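You operate a simulated robot arm through the tools that you are given. There is no shell and no other tool. Be economical: measure what you need, move in short steps, check, and stop when the job is done.

You run a simulated two-armed robot. Do the job below in one go: nothing can be reset, and whatever is moved stays where it is left.

Task
Pick up the teal proving unit with one hand, pass it to the other hand and put it on the top of the converter. Set down upright: teal proving unit.

It is judged by the outcome, as a careful person would: the job done as asked, and still so three seconds after it is handed in. It fails if anything else is knocked over, pushed out of place, dropped, spilled or broken.

Robot
Two 7-joint arms with two-finger parallel grippers on one trunk, on a base that drives. Base frame: it is fixed to the floor where the robot stands at the start and does not move with it; the origin is under the middle of the robot, x ahead of it, y to its left, z up. Lengths are in mm, angles in rad, forces in N, time in s.
The left shoulder is at the start at [70, 133, 1101], the right one opposite. With the tool pointing down near the work surface each hand reaches from about 100 to 640 mm from the robot's upright axis, wherever it stands, measured 20 degrees to its own side. Places, roughly: top of the converter [100, -1000, 800]. Payload 1.57 kg a hand.
The TCP of each hand is the grasp point between the finger pads, 30 mm short of the fingertips. In the tool frame z runs along the fingers and y along their closing line. The gripper opens to 80 mm. The fingers are 17 mm wide and 12 mm thick; the gripper's body (40 by 82 mm) begins 80 mm behind the TCP.
Orientation is told as [roll, pitch, yaw] about the base's x, y, z axes, in that order, counted from this pose: with the fingers straight down and closing along the base's y, the tool's x points along the base's -x, its y along +y and its z along -z.

Tools
- The arms move only by the tool arm_command. It takes "left_deltas", "right_deltas" or both (then of equal length, played together; a hand with none holds still); each is a list of rows, each a list of 6 numbers: the shift along the tool's x, y, z in cm, then the turn, a rotation vector about the tool's x, y, z in rad. In form: [[dx, dy, dz, ax, ay, az], ...]. A call has 1 to 12 rows; each row is the pose to reach, as a shift and turn from the pose commanded when the call began, along the tool's axes at that moment. "left_claw" and "right_claw" are, for a hand that has rows, the finger opening in cm, from 0 to 8, set as the call begins (left out, the last holds). Rows are played at 5 a second. More than 50 mm and 0.15 rad between two rows, or a gripper value outside its range, and nothing of the call is played. Where a pose cannot be reached the arm comes as near as it can. A force on the tool above 40 N (or 10 N above the force at the start of the call, whichever is more), or a blocked arm, ends the call early, and 0.2 s more pass. Each finger travels about 153 mm/s and halts on what it meets, pressing with about 30 N; the grip force reading is that of the motor and also rises with nothing between the fingers. The clock runs only during rows and for 0.2 s after the last one: add rows that repeat a pose to give the fingers time. It gives the time, the measured TCP pose, the force on the tool (base axes), the opening and the grip force at its end, in the units of the frame above (readings bear some noise), with the torque about the TCP (base axes, N m) and any sound that the robot's microphone picked up, and new pictures: "views" is both (left out), scene, wrist or none (wrist: the cameras of the hands that moved).
- Cameras (640 x 400 px; columns grow to the right, rows downward): "scene" is now at [127.2, -54.8, 1337.6]; the picture's right is [-0.50, -0.87, 0.00], its down [-0.52, 0.30, -0.80] and it looks along [0.69, -0.40, -0.60] (base axes); focal length 290 px, centre (320, 200). "left" rides on the left gripper at [72, 7, -122] in its tool frame; the picture's right is [-0.09, 1.00, 0.00], its down [-0.84, -0.08, -0.54] and it looks along [-0.54, -0.05, 0.84] (tool axes); focal length 238 px, centre (320, 200). "right" rides on the right gripper at [72, -7, -122] in its tool frame; the picture's right is [0.09, 1.00, 0.00], its down [-0.84, 0.08, -0.54] and it looks along [-0.54, 0.05, 0.84] (tool axes); focal length 238 px, centre (320, 200). There is no depth. A picture from a camera that has moved, and an enlarged one, comes with that camera's place and axes in the base frame and with its lens. The place of the scene camera against the robot may be out by one fixed shift of up to 18 mm in any direction.
- move_column(by): slides the trunk up (or, below 0, down) by that many mm; the arms and the scene camera ride with it, the base frame stays. It gives what a move gives, with no picture.
- base_move(legs): drives the robot by 1 to 6 legs, each [ahead, left, turn to the left] in mm, mm and rad, along the robot's own axes; the way and the turn of a leg run together, so that a leg with both is an arc; at most 1500 mm and 3.142 rad a leg. The arms and the cameras ride along, it lands a little off, and it stops where it bumps. It gives what a move gives, and a new picture of the scene camera.
- pan_tilt(pan, tilt): turns the head with the scene camera to pan (to the left, within 1.501 rad either way) and tilt (down, from -0.506 to 1.204), counted from straight ahead of the robot. It gives what a move gives, and a new picture of the scene camera.
- inspect(camera, box): a new picture of the part [left, top, right, bottom] of that camera's present view, enlarged. It takes no simulated time.
- sign_off(): hands the job in; it is judged then, once.

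Work in short steps. Places have to be worked out from the pictures, the camera data and where the tool is seen: move nearer, look again, correct. Check each grasp and each placing, and mend what went wrong. You have 120 turns and 260 pictures in all, those below and enlarged ones among them. Open the grippers and draw the arms clear of the work before you hand the job in, unless the task says otherwise; then end with one line.

The tools are called by a JSON object that holds its "fn" and its "kwargs". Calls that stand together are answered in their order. arm_command: Moves the arms, as the interface text tells. Its arguments: {"type":"object","properties":{"left_deltas":{"type":"array"},"left_claw":{"type":"number"},"right_deltas":{"type":"array"},"right_claw":{"type":"number"},"views":{"type":"string","enum":["both","scene","wrist","none"]}},"required":[]} The other tools are called the same way: move_column (by) slides the trunk up or down; base_move (legs) drives the base; pan_tilt (pan, tilt) turns the head that bears the scene camera; inspect (camera, box) takes an enlarged picture of a part of a camera's view; sign_off () hands the job in.

At the start:

```text
t: 0.0
left_tcp_pos: [449.3, -21.7, 1084.9]
left_ee_rot: [-0.001, 0.0, 0.001]
left_wrist_force: [0.2, -0.4, 0.7]
left_wrist_torque: [0.0, -0.02, 0.03]
left_finger_gap: 80.1
left_finger_force: 0.1
right_tcp_pos: [396.4, -363.5, 974.9]
right_ee_rot: [0.0, 0.0, -0.002]
right_wrist_force: [0.1, 0.4, 0.5]
right_wrist_torque: [0.01, 0.03, 0.02]
right_finger_gap: 79.9
right_finger_force: 0.1
trunk travel left (down, up): [-675.0, 265.0]
robot x, y, heading: [-0.7, 1.1, 0.002]
head pan, tilt: [-0.522, 0.646]
```

scene: 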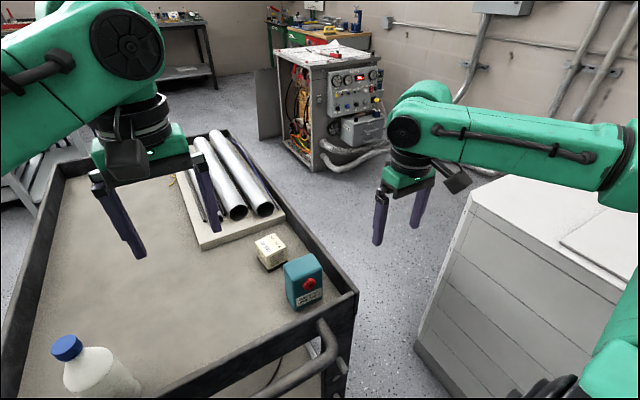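
right: 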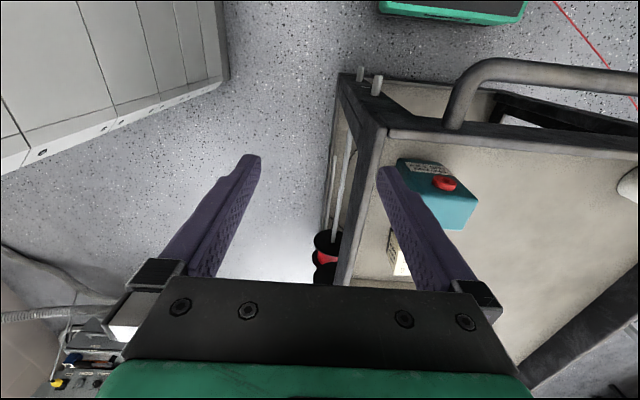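
left: 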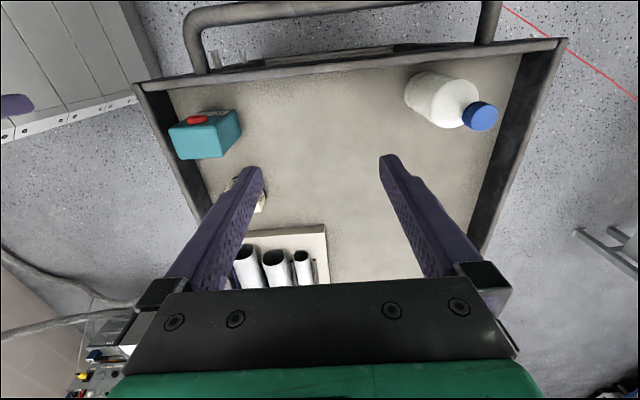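

The teal unit appears near [495, -231, 790]; the grey cabinet on the right should be the converter. I look closer at the unit and turn the head to the converter.

{"fn": "inspect", "kwargs": {"camera": "scene", "box": [220, 210, 380, 330]}}

{"fn": "inspect", "kwargs": {"camera": "left", "box": [140, 70, 300, 230]}}

{"fn": "pan_tilt", "kwargs": {"pan": -1.4, "tilt": 0.6}}

```text
3.33 times, centred on (300, 270) of scene
camera zoom: at [127.2, -54.8, 1337.6], right [-0.5, -0.87, 0.0], down [-0.52, 0.3, -0.8], along [0.69, -0.4, -0.6], focal length 968 px, centre (387, -33)
```

zoom: 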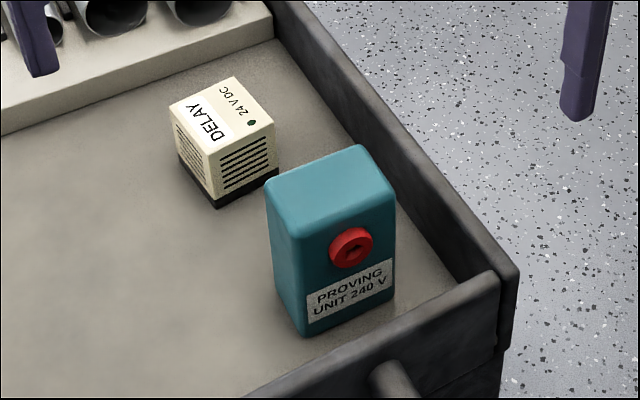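

```text
2.50 times, centred on (220, 150) of left
camera zoom: at [377.3, -13.9, 1206.6], right [0.09, 1.0, 0.0], down [0.84, -0.08, 0.54], along [0.54, -0.05, -0.84], focal length 596 px, centre (570, 325)
```

zoom: 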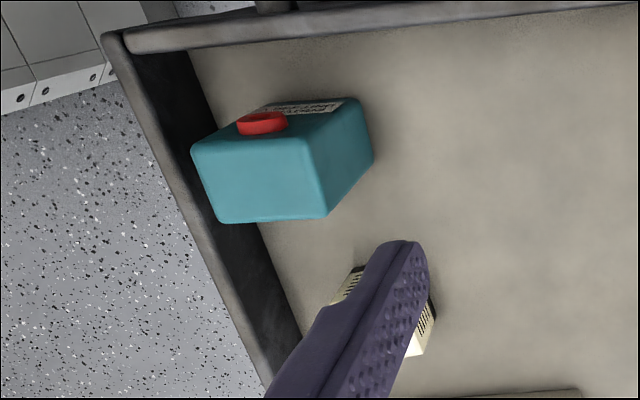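

```text
t: 1.2
left_tcp_pos: [449.1, -21.2, 1083.5]
left_ee_rot: [0.0, 0.0, 0.001]
left_wrist_force: [0.5, -0.8, 0.0]
left_wrist_torque: [0.0, -0.01, -0.01]
left_finger_gap: 79.8
left_finger_force: 0.2
right_tcp_pos: [398.0, -364.3, 975.9]
right_ee_rot: [0.001, -0.001, 0.0]
right_wrist_force: [0.3, 0.6, 0.7]
right_wrist_torque: [0.01, 0.0, -0.01]
right_finger_gap: 80.2
right_finger_force: 0.0
trunk travel left (down, up): [-675.0, 265.0]
robot x, y, heading: [0.6, -0.9, 0.005]
head pan, tilt: [-1.4, 0.6]
camera scene: at [67.1, -98.5, 1341.6], right [-0.99, -0.17, 0.0], down [-0.1, 0.56, -0.82], along [0.14, -0.81, -0.57], focal length 290 px, centre (320, 200)
```

scene: 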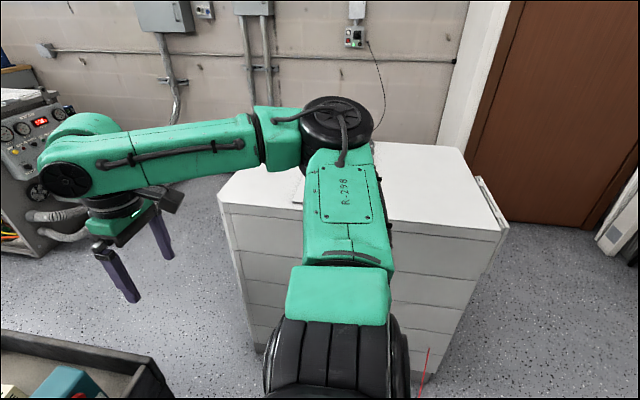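

The unit is about 66 wide (along y), 43 deep, and about 100 tall, near [486, -224]. I move the right hand over it, keeping height, to measure with the wrist camera.

{"fn": "arm_command", "kwargs": {"right_deltas": [[-2.2, 3.4, 0, 0, 0, 0], [-4.4, 6.9, 0, 0, 0, 0], [-6.6, 10.3, 0, 0, 0, 0], [-8.8, 13.8, 0, 0, 0, 0], [-8.8, 13.8, 0, 0, 0, 0]], "right_claw": 8, "views": "wrist"}}

{"fn": "pan_tilt", "kwargs": {"pan": -0.5, "tilt": 0.75}}

```text
t: 2.4
left_tcp_pos: [449.0, -22.4, 1083.5]
left_ee_rot: [0.0, -0.001, 0.0]
left_wrist_force: [-0.3, -0.1, -0.1]
left_wrist_torque: [0.03, 0.02, 0.03]
left_finger_gap: 80.0
left_finger_force: 0.2
right_tcp_pos: [482.8, -225.4, 971.6]
right_ee_rot: [0.003, -0.001, 0.0]
right_wrist_force: [0.0, -0.8, -0.5]
right_wrist_torque: [0.02, 0.02, 0.0]
right_finger_gap: 79.9
right_finger_force: 0.1
trunk travel left (down, up): [-675.0, 265.0]
robot x, y, heading: [2.5, 1.9, -0.004]
head pan, tilt: [-1.4, 0.6]
camera right: at [410.8, -232.4, 1093.6], right [-0.09, 1.0, 0.0], down [0.84, 0.08, 0.54], along [0.54, 0.05, -0.84], focal length 238 px, centre (320, 200)
```

right: 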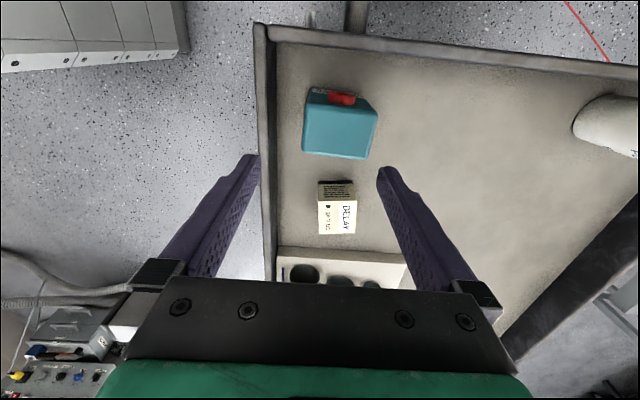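

```text
t: 3.6
left_tcp_pos: [449.1, -21.2, 1084.6]
left_ee_rot: [0.0, 0.0, -0.001]
left_wrist_force: [0.3, 0.1, 0.3]
left_wrist_torque: [0.02, 0.0, 0.02]
left_finger_gap: 79.9
left_finger_force: 0.0
right_tcp_pos: [482.0, -225.4, 972.5]
right_ee_rot: [0.001, -0.001, 0.0]
right_wrist_force: [-0.3, 0.0, 0.3]
right_wrist_torque: [0.03, 0.02, -0.04]
right_finger_gap: 80.0
right_finger_force: 0.1
trunk travel left (down, up): [-675.0, 265.0]
robot x, y, heading: [-1.0, 1.6, -0.002]
head pan, tilt: [-0.499, 0.75]
camera scene: at [124.6, -51.2, 1328.7], right [-0.48, -0.88, 0.0], down [-0.6, 0.33, -0.73], along [0.64, -0.35, -0.68], focal length 290 px, centre (320, 200)
```

scene: 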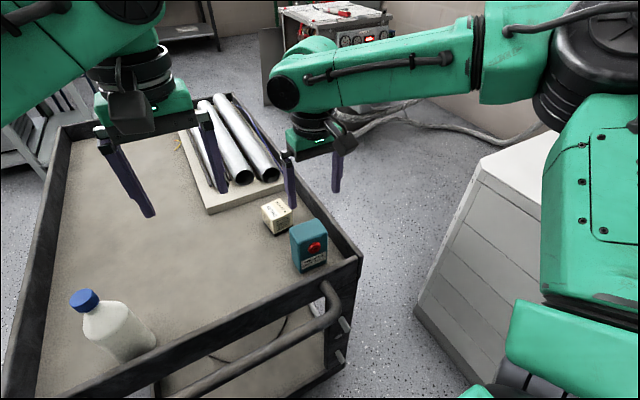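

{"fn": "inspect", "kwargs": {"camera": "right", "box": [280, 70, 400, 170]}}

```text
4.00 times, centred on (340, 120) of right
camera zoom: at [411.1, -232.1, 1093.7], right [-0.09, 1.0, 0.0], down [0.84, 0.08, 0.54], along [0.54, 0.05, -0.84], focal length 953 px, centre (240, 520)
```

zoom: 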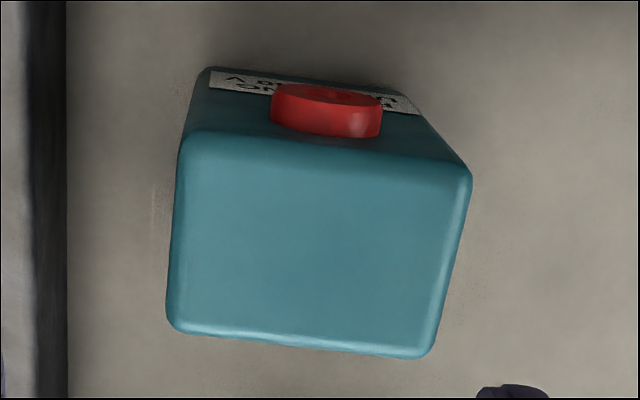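

The wrist view puts the unit's top at about z 863, centre [480.6, -208], about 68 × 47, yaw −0.03. I centre over it and go down to just above it, then check.

{"fn": "arm_command", "kwargs": {"right_deltas": [[0.15, 1.7, 0, 0, 0, 0.03], [0.15, 1.7, 3, 0, 0, 0.03], [0.15, 1.7, 6.2, 0, 0, 0.03], [0.15, 1.7, 6.2, 0, 0, 0.03]], "right_claw": 8}}

{"fn": "inspect", "kwargs": {"camera": "scene", "box": [240, 170, 380, 290]}}

```text
t: 4.6
left_tcp_pos: [448.7, -21.2, 1083.3]
left_ee_rot: [0.0, 0.0, 0.002]
left_wrist_force: [-0.4, 0.1, -0.4]
left_wrist_torque: [0.01, -0.02, 0.0]
left_finger_gap: 79.9
left_finger_force: 0.1
right_tcp_pos: [483.5, -209.2, 912.6]
right_ee_rot: [-0.001, 0.0, -0.03]
right_wrist_force: [0.1, -0.5, -0.2]
right_wrist_torque: [-0.02, 0.0, 0.02]
right_finger_gap: 80.2
right_finger_force: 0.0
trunk travel left (down, up): [-675.0, 265.0]
robot x, y, heading: [-3.1, -2.2, 0.002]
head pan, tilt: [-0.499, 0.75]
camera scene: at [124.2, -50.6, 1328.8], right [-0.48, -0.88, 0.0], down [-0.6, 0.33, -0.73], along [0.64, -0.35, -0.68], focal length 290 px, centre (320, 200)
camera right: at [410.3, -212.9, 1033.8], right [-0.06, 1.0, 0.0], down [0.84, 0.05, 0.54], along [0.54, 0.03, -0.84], focal length 238 px, centre (320, 200)
```

scene: 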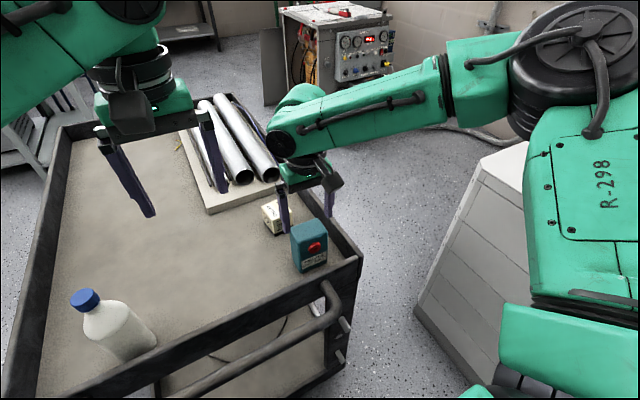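
right: 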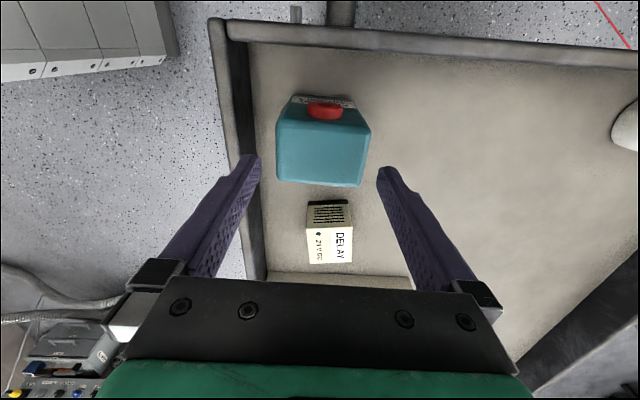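

```text
3.33 times, centred on (310, 230) of scene
camera zoom: at [124.2, -50.6, 1328.8], right [-0.48, -0.88, 0.0], down [-0.6, 0.33, -0.73], along [0.64, -0.35, -0.68], focal length 968 px, centre (353, 100)
```

zoom: 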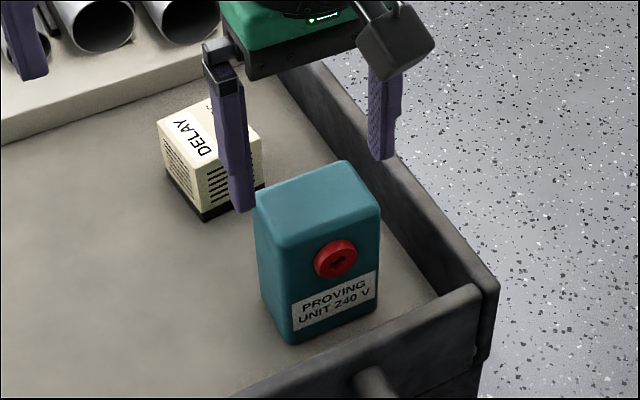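

Centre stays [481, -208] and the fingers straddle it. I descend to TCP z ≈ 846 and then close.

{"fn": "arm_command", "kwargs": {"right_deltas": [[0.2, 0.1, 2.2, 0, 0, 0], [0.2, 0.1, 4.4, 0, 0, 0], [0.2, 0.1, 6.6, 0, 0, 0], [0.2, 0.1, 6.6, 0, 0, 0]], "right_claw": 8}}

{"fn": "inspect", "kwargs": {"camera": "scene", "box": [240, 170, 380, 290]}}

```text
t: 5.6
left_tcp_pos: [449.8, -20.8, 1083.7]
left_ee_rot: [-0.001, 0.001, 0.002]
left_wrist_force: [0.0, -0.5, 0.4]
left_wrist_torque: [0.01, 0.04, 0.01]
left_finger_gap: 80.2
left_finger_force: 0.1
right_tcp_pos: [480.0, -206.6, 848.8]
right_ee_rot: [0.001, 0.0, -0.03]
right_wrist_force: [0.7, -0.5, -0.3]
right_wrist_torque: [0.02, -0.02, -0.01]
right_finger_gap: 80.1
right_finger_force: 0.0
trunk travel left (down, up): [-675.0, 265.0]
robot x, y, heading: [-0.8, 4.0, -0.006]
head pan, tilt: [-0.499, 0.75]
camera scene: at [124.5, -50.9, 1328.7], right [-0.48, -0.88, 0.0], down [-0.6, 0.33, -0.73], along [0.64, -0.35, -0.68], focal length 290 px, centre (320, 200)
camera right: at [408.6, -212.1, 969.8], right [-0.06, 1.0, 0.0], down [0.84, 0.05, 0.54], along [0.54, 0.03, -0.84], focal length 238 px, centre (320, 200)
```

scene: 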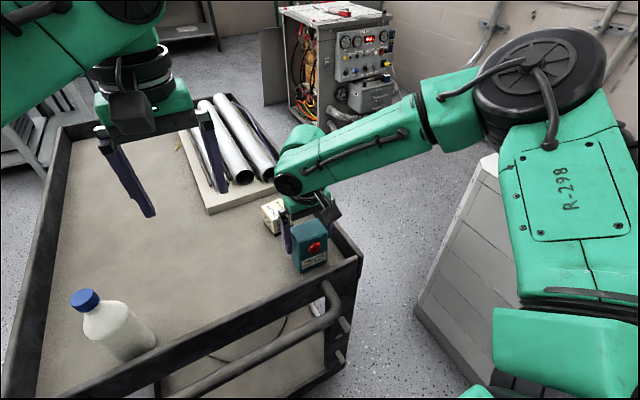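
right: 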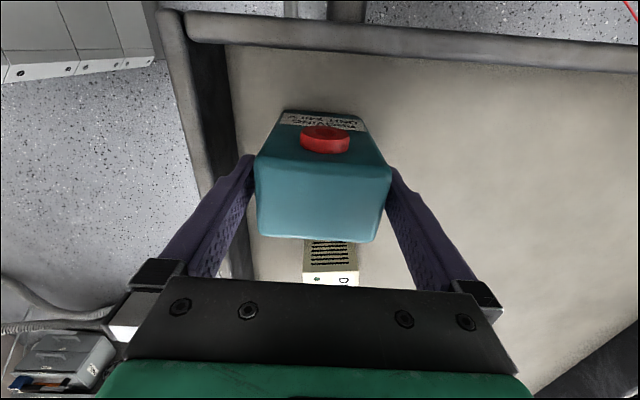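

```text
3.33 times, centred on (310, 230) of scene
camera zoom: at [124.5, -50.9, 1328.7], right [-0.48, -0.88, 0.0], down [-0.6, 0.33, -0.73], along [0.64, -0.35, -0.68], focal length 968 px, centre (353, 100)
```

zoom: 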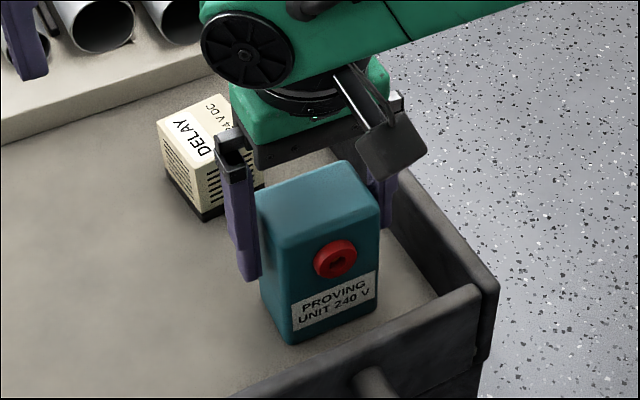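

The unit sits between the fingers. I close the right gripper.

{"fn": "arm_command", "kwargs": {"right_deltas": [[0, 0, 0, 0, 0, 0], [0, 0, 0, 0, 0, 0], [0, 0, 0, 0, 0, 0]], "right_claw": 4, "views": "wrist"}}

```text
t: 6.4
left_tcp_pos: [447.8, -21.1, 1083.6]
left_ee_rot: [0.002, -0.001, 0.001]
left_wrist_force: [0.9, 0.2, 0.4]
left_wrist_torque: [-0.01, -0.01, -0.03]
left_finger_gap: 80.2
left_finger_force: 0.1
right_tcp_pos: [480.6, -206.6, 848.2]
right_ee_rot: [0.0, 0.001, -0.03]
right_wrist_force: [-0.8, -0.2, 0.3]
right_wrist_torque: [0.04, 0.01, 0.01]
right_finger_gap: 69.6
right_finger_force: 29.5
trunk travel left (down, up): [-675.0, 265.0]
robot x, y, heading: [0.7, 0.1, -0.002]
head pan, tilt: [-0.499, 0.75]
camera right: at [408.7, -212.1, 969.9], right [-0.06, 1.0, 0.0], down [0.84, 0.05, 0.54], along [0.54, 0.03, -0.84], focal length 238 px, centre (320, 200)
```

right: 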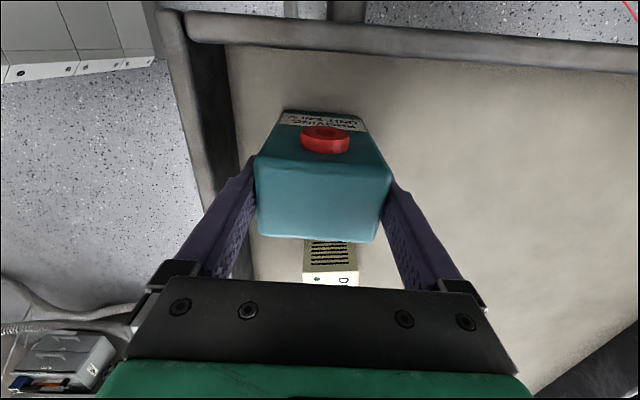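

Gripped at 69.6 mm, 29.5 N. I lift straight up 17 cm.

{"fn": "arm_command", "kwargs": {"right_deltas": [[0, 0, -2, 0, 0, 0], [0, 0, -5, 0, 0, 0], [0, 0, -9, 0, 0, 0], [0, 0, -13, 0, 0, 0], [0, 0, -17, 0, 0, 0], [0, 0, -17, 0, 0, 0]]}}

```text
t: 7.8
left_tcp_pos: [449.3, -20.8, 1083.6]
left_ee_rot: [0.001, 0.003, 0.001]
left_wrist_force: [0.5, -0.5, 0.1]
left_wrist_torque: [-0.01, 0.0, 0.01]
left_finger_gap: 79.9
left_finger_force: 0.1
right_tcp_pos: [481.8, -207.4, 1018.6]
right_ee_rot: [0.001, 0.002, -0.029]
right_wrist_force: [-0.2, 0.6, -2.4]
right_wrist_torque: [-0.02, 0.01, 0.01]
right_finger_gap: 69.7
right_finger_force: 29.8
trunk travel left (down, up): [-675.0, 265.0]
robot x, y, heading: [1.1, 1.2, 0.004]
head pan, tilt: [-0.499, 0.75]
camera scene: at [125.7, -51.5, 1328.6], right [-0.48, -0.88, 0.0], down [-0.6, 0.33, -0.73], along [0.64, -0.35, -0.68], focal length 290 px, centre (320, 200)
camera right: at [409.8, -211.9, 1140.3], right [-0.06, 1.0, 0.0], down [0.84, 0.05, 0.54], along [0.54, 0.03, -0.84], focal length 238 px, centre (320, 200)
```

scene: 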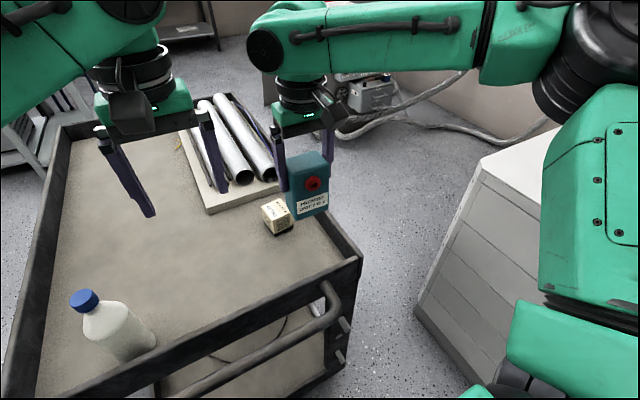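
right: 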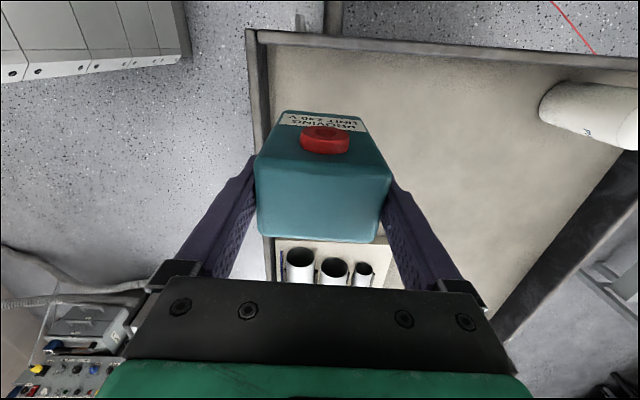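

Held well (~2.4 N weight). For the handover I swing the left hand out to the left while yawing it −90°, and yaw the right hand +90° so the unit's back face turns to the left hand.

{"fn": "arm_command", "kwargs": {"right_deltas": [[0.5, 0, 0, 0, 0, -0.1455], [1, 0, 0, 0, 0, -0.291], [1.5, 0, 0, 0, 0, -0.4364], [2, 0, 0, 0, 0, -0.582], [2.5, 0, 0, 0, 0, -0.7275], [3, 0, 0, 0, 0, -0.873], [3.5, 0, 0, 0, 0, -1.0185], [4, 0, 0, 0, 0, -1.164], [4.5, 0, 0, 0, 0, -1.3095], [5, 0, 0, 0, 0, -1.455], [5, 0, 0, 0, 0, -1.6], [5, 0, 0, 0, 0, -1.6]], "left_deltas": [[0.1, 2.3, 0, 0, 0, 0.1428], [0.3, 4.6, 0, 0, 0, 0.2856], [0.4, 6.9, 0, 0, 0, 0.4284], [0.6, 9.2, 0, 0, 0, 0.5712], [0.7, 11.5, 0, 0, 0, 0.714], [0.9, 13.8, 0, 0, 0, 0.8568], [1, 16.1, 0, 0, 0, 0.9996], [1.2, 18.4, 0, 0, 0, 1.1424], [1.3, 20.7, 0, 0, 0, 1.285], [1.5, 23, 0, 0, 0, 1.428], [1.5, 25, 0, 0, 0, 1.571], [1.5, 25, 0, 0, 0, 1.571]], "views": "scene"}}

{"fn": "pan_tilt", "kwargs": {"pan": 0.0, "tilt": 0.6}}

```text
t: 10.4
left_tcp_pos: [431.7, 226.3, 1084.8]
left_ee_rot: [0.001, 0.0, -1.571]
left_wrist_force: [0.3, 0.2, -0.3]
left_wrist_torque: [-0.03, 0.0, 0.03]
left_finger_gap: 79.9
left_finger_force: 0.0
right_tcp_pos: [431.5, -206.2, 1016.7]
right_ee_rot: [0.0, 0.0, 1.575]
right_wrist_force: [-0.7, -0.3, -3.1]
right_wrist_torque: [0.05, -0.03, 0.04]
right_finger_gap: 69.7
right_finger_force: 30.1
trunk travel left (down, up): [-675.0, 265.0]
robot x, y, heading: [3.1, -0.8, 0.003]
head pan, tilt: [-0.499, 0.75]
camera scene: at [125.2, -51.5, 1328.6], right [-0.48, -0.88, 0.0], down [-0.6, 0.33, -0.73], along [0.64, -0.35, -0.68], focal length 290 px, centre (320, 200)
```

scene: 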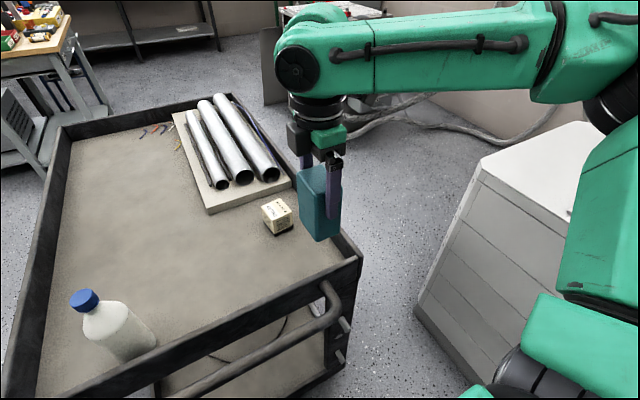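

```text
t: 11.3
left_tcp_pos: [432.0, 225.6, 1083.6]
left_ee_rot: [-0.001, -0.002, -1.57]
left_wrist_force: [-0.2, 0.2, 0.4]
left_wrist_torque: [0.01, 0.04, 0.02]
left_finger_gap: 80.0
left_finger_force: 0.1
right_tcp_pos: [432.3, -205.8, 1016.8]
right_ee_rot: [-0.001, -0.002, 1.571]
right_wrist_force: [-0.1, 0.4, -2.7]
right_wrist_torque: [-0.01, -0.03, 0.01]
right_finger_gap: 69.6
right_finger_force: 30.0
trunk travel left (down, up): [-675.0, 265.0]
robot x, y, heading: [-0.7, -1.1, -0.001]
head pan, tilt: [0.0, 0.6]
camera scene: at [140.7, -11.6, 1341.5], right [0.0, -1.0, 0.0], down [-0.57, 0.0, -0.82], along [0.82, 0.0, -0.57], focal length 290 px, centre (320, 200)
```

scene: 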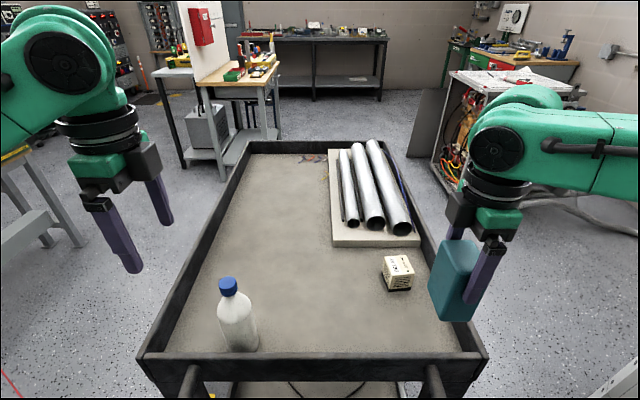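

Both in pose. I tilt the left hand 50° so its fingers point right-and-down, and bring the right hand with the unit toward the centre and a bit higher.

{"fn": "arm_command", "kwargs": {"right_deltas": [[-2, 0, -1, 0, 0, 0], [-4, 0, -2, 0, 0, 0], [-6, 0, -3, 0, 0, 0], [-8, 0, -4, 0, 0, 0], [-10, 0, -4, 0, 0, 0], [-12, 0, -4, 0, 0, 0], [-12, 0, -4, 0, 0, 0]], "left_deltas": [[0, 0, 0, 0, -0.145, 0], [0, 0, 0, 0, -0.29, 0], [0, 0, 0, 0, -0.435, 0], [0, 0, 0, 0, -0.58, 0], [0, 0, 0, 0, -0.725, 0], [0, 0, 0, 0, -0.87, 0], [0, 0, 0, 0, -0.87, 0]]}}

```text
t: 12.9
left_tcp_pos: [434.0, 229.5, 1085.5]
left_ee_rot: [0.0, -0.873, -1.571]
left_wrist_force: [0.0, 0.3, 1.9]
left_wrist_torque: [0.0, -0.03, -0.02]
left_finger_gap: 80.2
left_finger_force: 0.0
right_tcp_pos: [431.2, -85.6, 1058.1]
right_ee_rot: [0.0, -0.001, 1.571]
right_wrist_force: [-1.1, -0.1, -2.8]
right_wrist_torque: [-0.01, 0.0, -0.01]
right_finger_gap: 69.9
right_finger_force: 30.0
trunk travel left (down, up): [-675.0, 265.0]
robot x, y, heading: [1.4, 0.3, -0.006]
head pan, tilt: [0.0, 0.6]
camera scene: at [140.2, -11.8, 1341.6], right [0.0, -1.0, 0.0], down [-0.56, 0.0, -0.83], along [0.83, 0.0, -0.56], focal length 290 px, centre (320, 200)
camera right: at [438.3, -159.0, 1180.4], right [-1.0, -0.09, 0.0], down [-0.08, 0.84, 0.54], along [-0.05, 0.54, -0.84], focal length 238 px, centre (320, 200)
camera left: at [440.7, 368.3, 1108.8], right [1.0, -0.06, 0.07], down [-0.08, -0.12, 0.99], along [-0.05, -0.99, -0.13], focal length 238 px, centre (320, 200)
```

scene: 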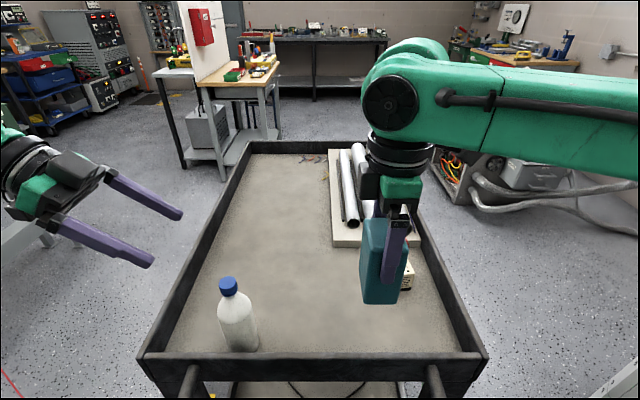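
right: 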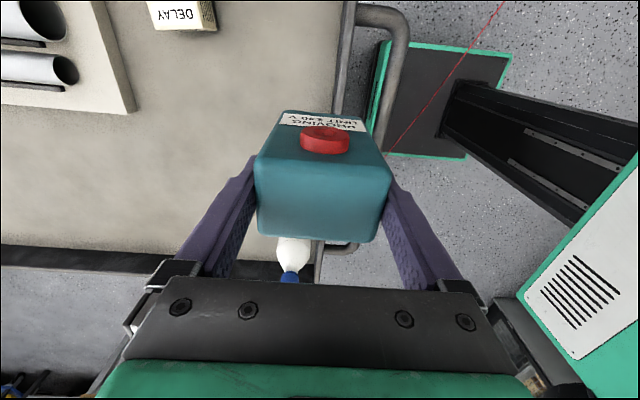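
left: 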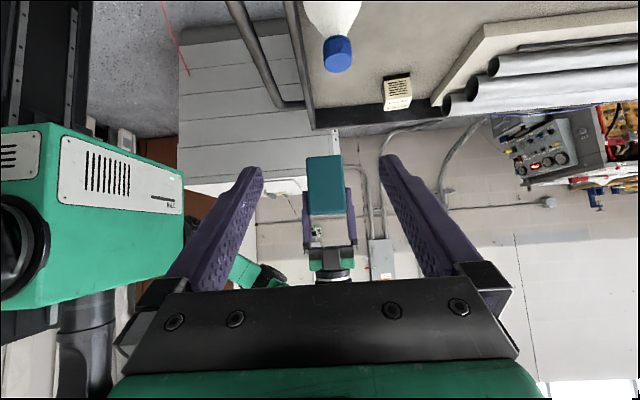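

The view is clear. I bring the left hand along to the pre-approach point about 130 mm back along its finger axis from the grasp point [432, -86, 1001].

{"fn": "arm_command", "kwargs": {"left_deltas": [[-2.8, 0, 3.3, 0, 0, 0], [-5.6, 0, 6.6, 0, 0, 0], [-8.3, 0, 9.8, 0, 0, 0], [-11.1, 0, 13.1, 0, 0, 0], [-13.9, 0, 16.4, 0, 0, 0], [-13.9, 0, 16.4, 0, 0, 0]], "left_claw": 8}}

{"fn": "inspect", "kwargs": {"camera": "left", "box": [220, 80, 420, 240]}}

```text
t: 14.3
left_tcp_pos: [436.6, 16.1, 1086.7]
left_ee_rot: [0.0, -0.871, -1.571]
left_wrist_force: [-0.4, 1.0, -0.5]
left_wrist_torque: [-0.03, -0.01, 0.0]
left_finger_gap: 80.4
left_finger_force: 0.0
right_tcp_pos: [431.4, -85.9, 1059.1]
right_ee_rot: [0.001, 0.0, 1.572]
right_wrist_force: [-0.5, 0.0, -2.1]
right_wrist_torque: [0.01, 0.0, -0.02]
right_finger_gap: 69.6
right_finger_force: 29.8
trunk travel left (down, up): [-675.0, 265.0]
robot x, y, heading: [-3.4, -0.4, 0.003]
head pan, tilt: [0.0, 0.6]
camera scene: at [140.4, -10.2, 1341.6], right [0.0, -1.0, 0.0], down [-0.57, 0.0, -0.82], along [0.82, 0.0, -0.57], focal length 290 px, centre (320, 200)
camera left: at [441.8, 155.1, 1110.0], right [1.0, -0.06, 0.07], down [-0.08, -0.12, 0.99], along [-0.05, -0.99, -0.13], focal length 238 px, centre (320, 200)
```

scene: 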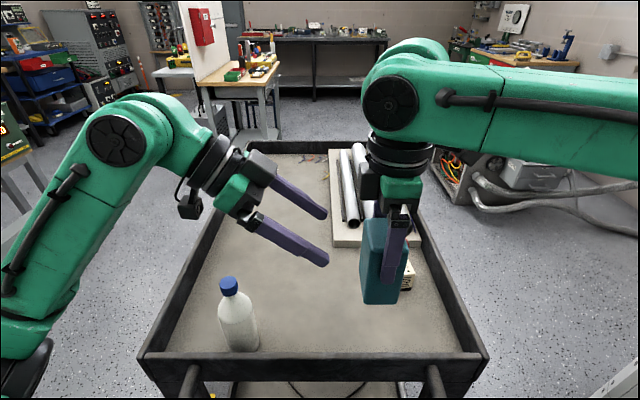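
left: 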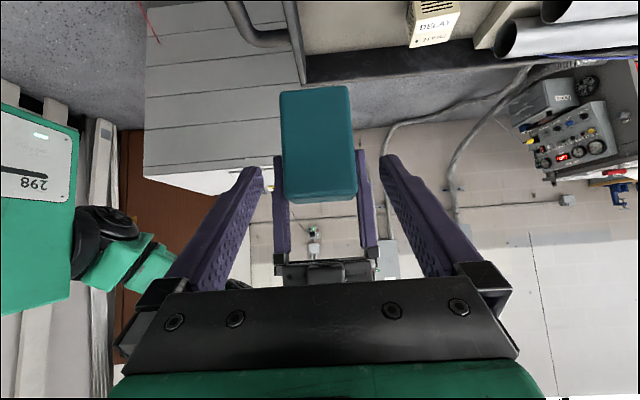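

```text
2.50 times, centred on (320, 160) of left
camera zoom: at [441.8, 155.1, 1110.0], right [1.0, -0.06, 0.07], down [-0.08, -0.12, 0.99], along [-0.05, -0.99, -0.13], focal length 596 px, centre (320, 300)
```

zoom: 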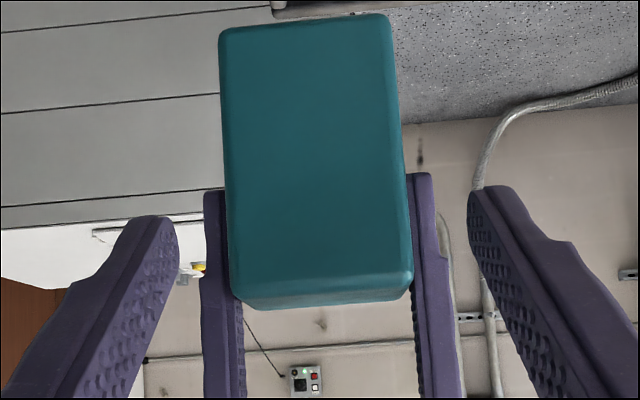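

Unit centre x ≈ 432.5, spanning z 970–1077; the left TCP is about 2.4 mm too far in x. I correct this and advance 62 mm, just short of the unit, and look.

{"fn": "arm_command", "kwargs": {"left_deltas": [[0.1, -0.24, 2, 0, 0, 0], [0.15, -0.24, 4, 0, 0, 0], [0.18, -0.24, 6.2, 0, 0, 0], [0.18, -0.24, 6.2, 0, 0, 0]], "left_claw": 8}}

{"fn": "inspect", "kwargs": {"camera": "scene", "box": [300, 170, 460, 310]}}

{"fn": "inspect", "kwargs": {"camera": "left", "box": [220, 40, 420, 240]}}

```text
t: 15.3
left_tcp_pos: [433.3, -31.2, 1041.3]
left_ee_rot: [0.001, -0.871, -1.57]
left_wrist_force: [0.4, 0.1, -0.4]
left_wrist_torque: [0.0, -0.02, -0.02]
left_finger_gap: 80.1
left_finger_force: 0.0
right_tcp_pos: [432.2, -86.5, 1058.7]
right_ee_rot: [-0.001, 0.0, 1.572]
right_wrist_force: [-0.2, 0.5, -2.5]
right_wrist_torque: [0.01, -0.01, -0.03]
right_finger_gap: 69.6
right_finger_force: 29.3
trunk travel left (down, up): [-675.0, 265.0]
robot x, y, heading: [1.2, 0.5, -0.0]
head pan, tilt: [0.0, 0.6]
camera scene: at [140.6, -11.1, 1341.6], right [0.0, -1.0, 0.0], down [-0.57, 0.0, -0.82], along [0.82, 0.0, -0.57], focal length 290 px, centre (320, 200)
camera left: at [439.6, 109.4, 1066.0], right [1.0, -0.06, 0.07], down [-0.08, -0.13, 0.99], along [-0.05, -0.99, -0.13], focal length 238 px, centre (320, 200)
```

scene: 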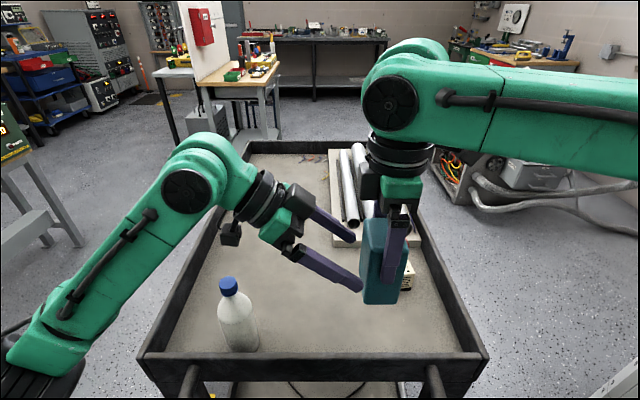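
left: 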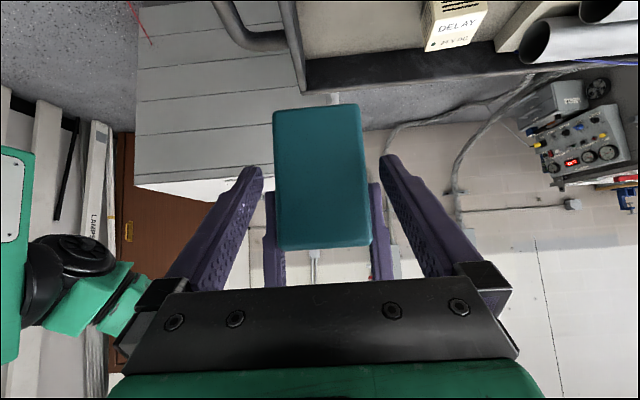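

```text
2.86 times, centred on (380, 240) of scene
camera zoom: at [140.6, -11.1, 1341.6], right [0.0, -1.0, 0.0], down [-0.57, 0.0, -0.82], along [0.82, 0.0, -0.57], focal length 829 px, centre (149, 86)
```

zoom: 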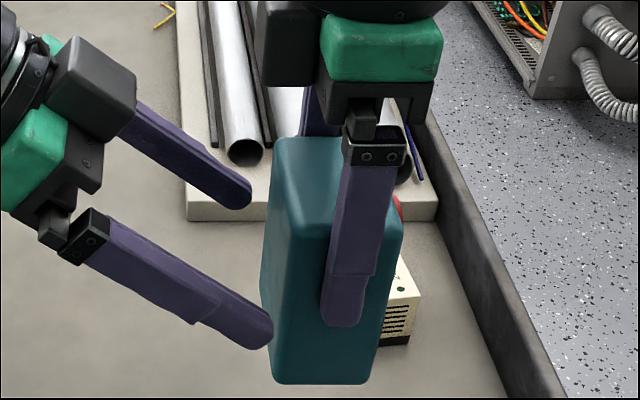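

```text
2.00 times, centred on (320, 140) of left
camera zoom: at [439.6, 109.4, 1066.0], right [1.0, -0.06, 0.07], down [-0.08, -0.13, 0.99], along [-0.05, -0.99, -0.13], focal length 477 px, centre (320, 320)
```

zoom: 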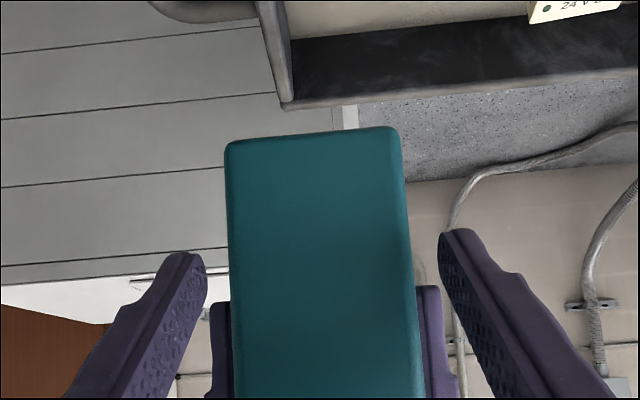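

Aligned within 1 mm. I advance the last 60 mm so the finger pads straddle the unit's lower part.

{"fn": "arm_command", "kwargs": {"left_deltas": [[-0.1, 0.03, 1.5, 0, 0, 0], [-0.15, 0.03, 3, 0, 0, 0], [-0.15, 0.03, 4.5, 0, 0, 0], [-0.15, 0.03, 6, 0, 0, 0], [-0.15, 0.03, 6, 0, 0, 0]], "left_claw": 8}}

{"fn": "inspect", "kwargs": {"camera": "scene", "box": [300, 170, 460, 310]}}

```text
t: 16.5
left_tcp_pos: [431.6, -77.3, 1003.4]
left_ee_rot: [-0.002, -0.871, -1.572]
left_wrist_force: [-0.4, -0.6, -0.6]
left_wrist_torque: [0.03, 0.0, -0.03]
left_finger_gap: 79.9
left_finger_force: 0.1
right_tcp_pos: [432.3, -86.2, 1058.5]
right_ee_rot: [-0.001, 0.001, 1.572]
right_wrist_force: [0.2, -0.3, -2.7]
right_wrist_torque: [0.0, -0.01, 0.0]
right_finger_gap: 69.8
right_finger_force: 29.9
trunk travel left (down, up): [-675.0, 265.0]
robot x, y, heading: [1.4, -1.5, 0.006]
head pan, tilt: [0.0, 0.6]
camera scene: at [140.6, -11.1, 1341.6], right [0.0, -1.0, 0.0], down [-0.57, 0.0, -0.82], along [0.82, 0.0, -0.57], focal length 290 px, centre (320, 200)
camera left: at [438.5, 61.7, 1027.5], right [1.0, -0.06, 0.07], down [-0.08, -0.13, 0.99], along [-0.05, -0.99, -0.13], focal length 238 px, centre (320, 200)
```

scene: 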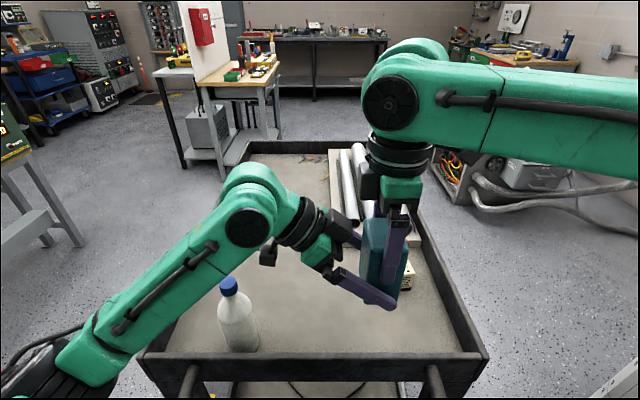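
left: 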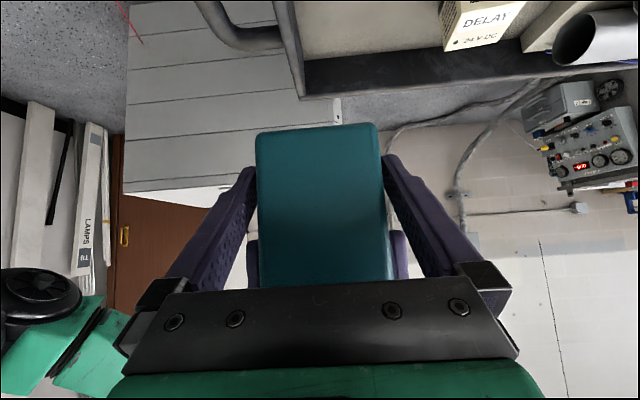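

```text
2.86 times, centred on (380, 240) of scene
camera zoom: at [140.6, -11.1, 1341.6], right [0.0, -1.0, 0.0], down [-0.57, 0.0, -0.82], along [0.82, 0.0, -0.57], focal length 829 px, centre (149, 86)
```

zoom: 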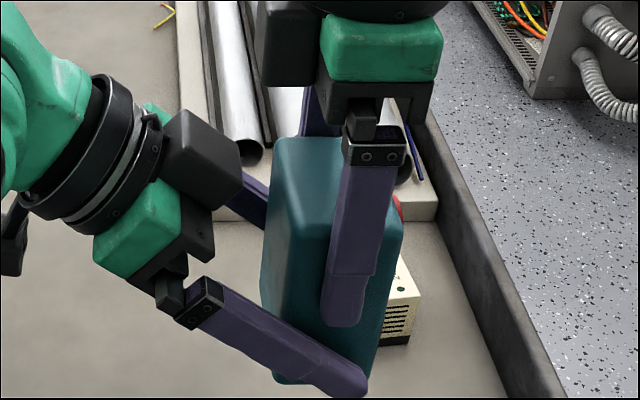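

The left pads straddle the lower part, clear of the right fingertips. I close the left gripper.

{"fn": "arm_command", "kwargs": {"left_deltas": [[0, 0, 0, 0, 0, 0], [0, 0, 0, 0, 0, 0], [0, 0, 0, 0, 0, 0]], "left_claw": 4, "views": "wrist"}}

```text
t: 17.3
left_tcp_pos: [431.0, -79.0, 1002.6]
left_ee_rot: [-0.002, -0.87, -1.57]
left_wrist_force: [1.1, -3.1, -0.7]
left_wrist_torque: [0.25, -0.06, 0.04]
left_finger_gap: 69.8
left_finger_force: 30.2
right_tcp_pos: [432.3, -86.3, 1058.2]
right_ee_rot: [0.001, 0.0, 1.57]
right_wrist_force: [-2.8, 2.3, -1.3]
right_wrist_torque: [-0.07, 0.22, -0.05]
right_finger_gap: 70.0
right_finger_force: 29.9
trunk travel left (down, up): [-675.0, 265.0]
robot x, y, heading: [1.3, -2.0, 0.002]
head pan, tilt: [0.0, 0.6]
camera left: at [438.7, 61.7, 1027.6], right [1.0, -0.06, 0.07], down [-0.08, -0.13, 0.99], along [-0.05, -0.99, -0.13], focal length 238 px, centre (320, 200)
```

left: 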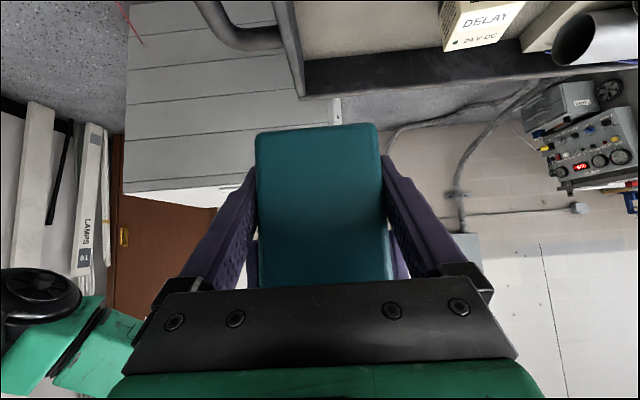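

Both hands grip (69.8 / 70.0 mm, 30 N each). I open the right gripper and hold.

{"fn": "arm_command", "kwargs": {"right_deltas": [[0, 0, 0, 0, 0, 0], [0, 0, 0, 0, 0, 0], [0, 0, 0, 0, 0, 0]], "right_claw": 8, "views": "scene"}}

```text
t: 18.1
left_tcp_pos: [431.8, -78.8, 1003.5]
left_ee_rot: [-0.001, -0.87, -1.571]
left_wrist_force: [0.2, 0.3, -0.4]
left_wrist_torque: [0.04, 0.01, 0.02]
left_finger_gap: 69.7
left_finger_force: 30.1
right_tcp_pos: [432.0, -85.7, 1058.7]
right_ee_rot: [0.0, 0.001, 1.572]
right_wrist_force: [-0.1, 0.9, -0.1]
right_wrist_torque: [-0.01, 0.04, -0.01]
right_finger_gap: 80.0
right_finger_force: 0.2
trunk travel left (down, up): [-675.0, 265.0]
robot x, y, heading: [-0.4, 3.2, -0.004]
head pan, tilt: [0.0, 0.6]
camera scene: at [140.8, -11.4, 1341.5], right [0.0, -1.0, 0.0], down [-0.57, 0.0, -0.82], along [0.82, 0.0, -0.57], focal length 290 px, centre (320, 200)
```

scene: 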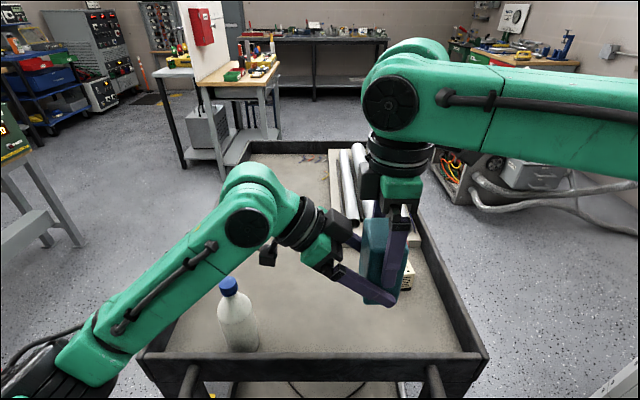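

The right hand is open. I lift it straight up 12 cm.

{"fn": "arm_command", "kwargs": {"right_deltas": [[0, 0, -2, 0, 0, 0], [0, 0, -5, 0, 0, 0], [0, 0, -9, 0, 0, 0], [0, 0, -12, 0, 0, 0], [0, 0, -12, 0, 0, 0]], "views": "scene"}}

{"fn": "inspect", "kwargs": {"camera": "left", "box": [160, 80, 480, 300]}}

```text
t: 19.3
left_tcp_pos: [432.1, -80.0, 1001.5]
left_ee_rot: [-0.001, -0.869, -1.568]
left_wrist_force: [-0.5, 1.1, -0.5]
left_wrist_torque: [0.03, 0.0, -0.02]
left_finger_gap: 69.9
left_finger_force: 30.4
right_tcp_pos: [415.5, -109.3, 1164.9]
right_ee_rot: [0.002, 0.001, 1.572]
right_wrist_force: [0.2, 0.9, -0.1]
right_wrist_torque: [0.01, 0.03, 0.04]
right_finger_gap: 80.1
right_finger_force: 0.1
right hand out of reach, approached as far as the arm can: row 2, 3, 4, 5
trunk travel left (down, up): [-675.0, 265.0]
robot x, y, heading: [-6.2, -1.4, 0.001]
head pan, tilt: [0.0, 0.6]
camera scene: at [141.9, -11.6, 1341.4], right [0.0, -1.0, 0.0], down [-0.57, 0.0, -0.82], along [0.82, 0.0, -0.57], focal length 290 px, centre (320, 200)
```

scene: 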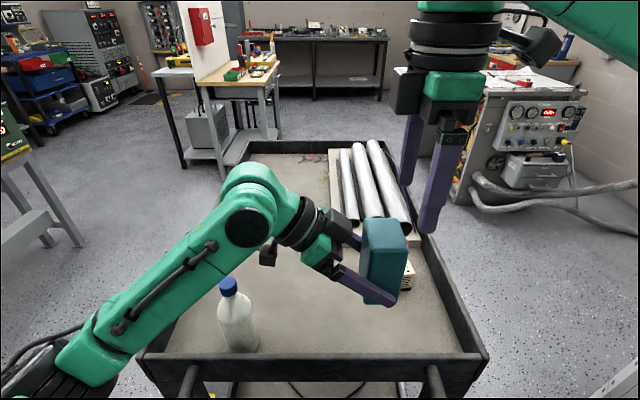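

```text
1.82 times, centred on (320, 190) of left
camera zoom: at [439.5, 61.6, 1027.2], right [1.0, -0.06, 0.07], down [-0.08, -0.13, 0.99], along [-0.05, -0.99, -0.13], focal length 433 px, centre (320, 218)
```

zoom: 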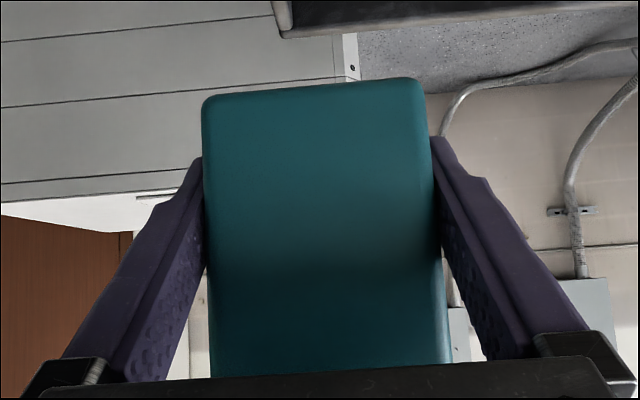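

The left hand holds the unit alone and the right is clear. I move the right hand out to its own side, then raise the trunk for travel.

{"fn": "arm_command", "kwargs": {"right_deltas": [[4, 1.7, 3, 0, 0, 0], [8, 3.4, 4, 0, 0, 0], [12, 5.1, 5, 0, 0, 0], [16, 6.8, 6, 0, 0, 0], [19, 8.5, 6, 0, 0, 0], [19, 8.5, 6, 0, 0, 0]], "views": "none"}}

{"fn": "move_column", "kwargs": {"by": 180}}

{"fn": "pan_tilt", "kwargs": {"pan": -1.2, "tilt": 0.8}}

```text
refused: row 1 steps farther than a row can; nothing moved
```

```text
t: 21.3
left_tcp_pos: [431.2, -78.9, 1183.5]
left_ee_rot: [-0.002, -0.868, -1.569]
left_wrist_force: [0.1, -1.1, -2.0]
left_wrist_torque: [0.02, 0.0, -0.02]
left_finger_gap: 69.7
left_finger_force: 30.4
right_tcp_pos: [415.1, -108.6, 1345.1]
right_ee_rot: [0.0, -0.002, 1.569]
right_wrist_force: [0.4, 0.0, 1.2]
right_wrist_torque: [-0.03, 0.03, 0.0]
right_finger_gap: 80.0
right_finger_force: 0.0
trunk travel left (down, up): [-855.0, 85.0]
robot x, y, heading: [-0.1, 2.3, -0.003]
head pan, tilt: [0.0, 0.6]
```

```text
t: 22.7
left_tcp_pos: [431.8, -79.8, 1181.8]
left_ee_rot: [-0.001, -0.87, -1.571]
left_wrist_force: [0.6, 0.2, -1.5]
left_wrist_torque: [0.03, -0.01, 0.02]
left_finger_gap: 69.7
left_finger_force: 30.2
right_tcp_pos: [414.2, -108.4, 1343.9]
right_ee_rot: [0.0, -0.002, 1.571]
right_wrist_force: [1.4, -0.4, 0.3]
right_wrist_torque: [0.02, 0.01, 0.0]
right_finger_gap: 80.1
right_finger_force: 0.1
trunk travel left (down, up): [-855.0, 85.0]
robot x, y, heading: [-0.7, 0.8, -0.0]
head pan, tilt: [-1.201, 0.799]
camera scene: at [81.8, -86.6, 1504.7], right [-0.93, -0.36, 0.0], down [-0.26, 0.67, -0.7], along [0.25, -0.65, -0.72], focal length 290 px, centre (320, 200)
```

scene: 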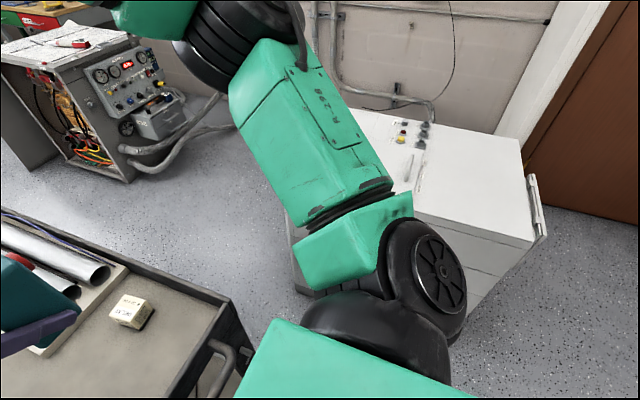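

The row step was too long. I repeat with shorter steps, bringing the right hand to the side and lower.

{"fn": "arm_command", "kwargs": {"right_deltas": [[3, 1, 2, 0, 0, 0], [6, 2.5, 4, 0, 0, 0], [9, 4, 6, 0, 0, 0], [12, 5.5, 8, 0, 0, 0], [15, 7, 10, 0, 0, 0], [18, 8.5, 12, 0, 0, 0], [21, 10, 14, 0, 0, 0], [21, 10, 14, 0, 0, 0]], "views": "none"}}

{"fn": "base_move", "kwargs": {"legs": [[0, -200, 0]]}}

```text
t: 24.5
left_tcp_pos: [431.5, -77.6, 1182.7]
left_ee_rot: [-0.001, -0.87, -1.571]
left_wrist_force: [-0.1, -0.1, -2.6]
left_wrist_torque: [-0.01, 0.02, 0.03]
left_finger_gap: 69.8
left_finger_force: 30.1
right_tcp_pos: [314.4, -317.4, 1205.4]
right_ee_rot: [-0.001, 0.002, 1.572]
right_wrist_force: [0.4, 0.4, 0.7]
right_wrist_torque: [-0.01, -0.03, -0.02]
right_finger_gap: 79.9
right_finger_force: 0.1
right hand out of reach, approached as far as the arm can: row 7
trunk travel left (down, up): [-855.0, 85.0]
robot x, y, heading: [0.4, -1.8, -0.005]
head pan, tilt: [-1.201, 0.799]
```

```text
t: 26.1
left_tcp_pos: [432.9, -276.4, 1183.5]
left_ee_rot: [-0.003, -0.872, -1.562]
left_wrist_force: [-0.5, 0.8, -4.1]
left_wrist_torque: [0.0, 0.01, 0.04]
left_finger_gap: 69.9
left_finger_force: 29.7
right_tcp_pos: [317.9, -517.1, 1206.1]
right_ee_rot: [0.0, 0.002, 1.581]
right_wrist_force: [-0.3, -0.4, 0.4]
right_wrist_torque: [0.0, -0.01, 0.0]
right_finger_gap: 80.1
right_finger_force: 0.0
trunk travel left (down, up): [-855.0, 85.0]
robot x, y, heading: [-0.8, -203.8, 0.008]
head pan, tilt: [-1.201, 0.799]
camera scene: at [82.8, -285.9, 1504.9], right [-0.93, -0.37, 0.0], down [-0.26, 0.66, -0.7], along [0.26, -0.65, -0.72], focal length 290 px, centre (320, 200)
```

scene: 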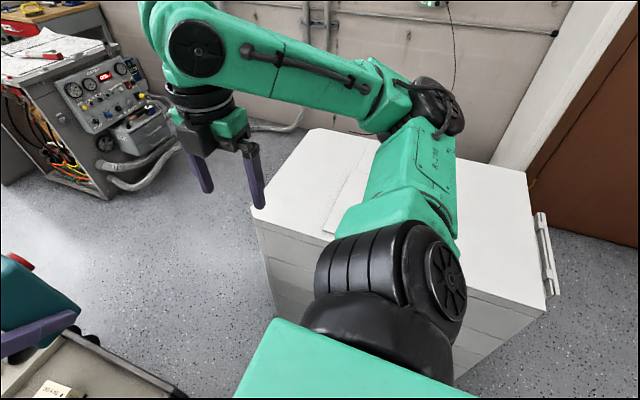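

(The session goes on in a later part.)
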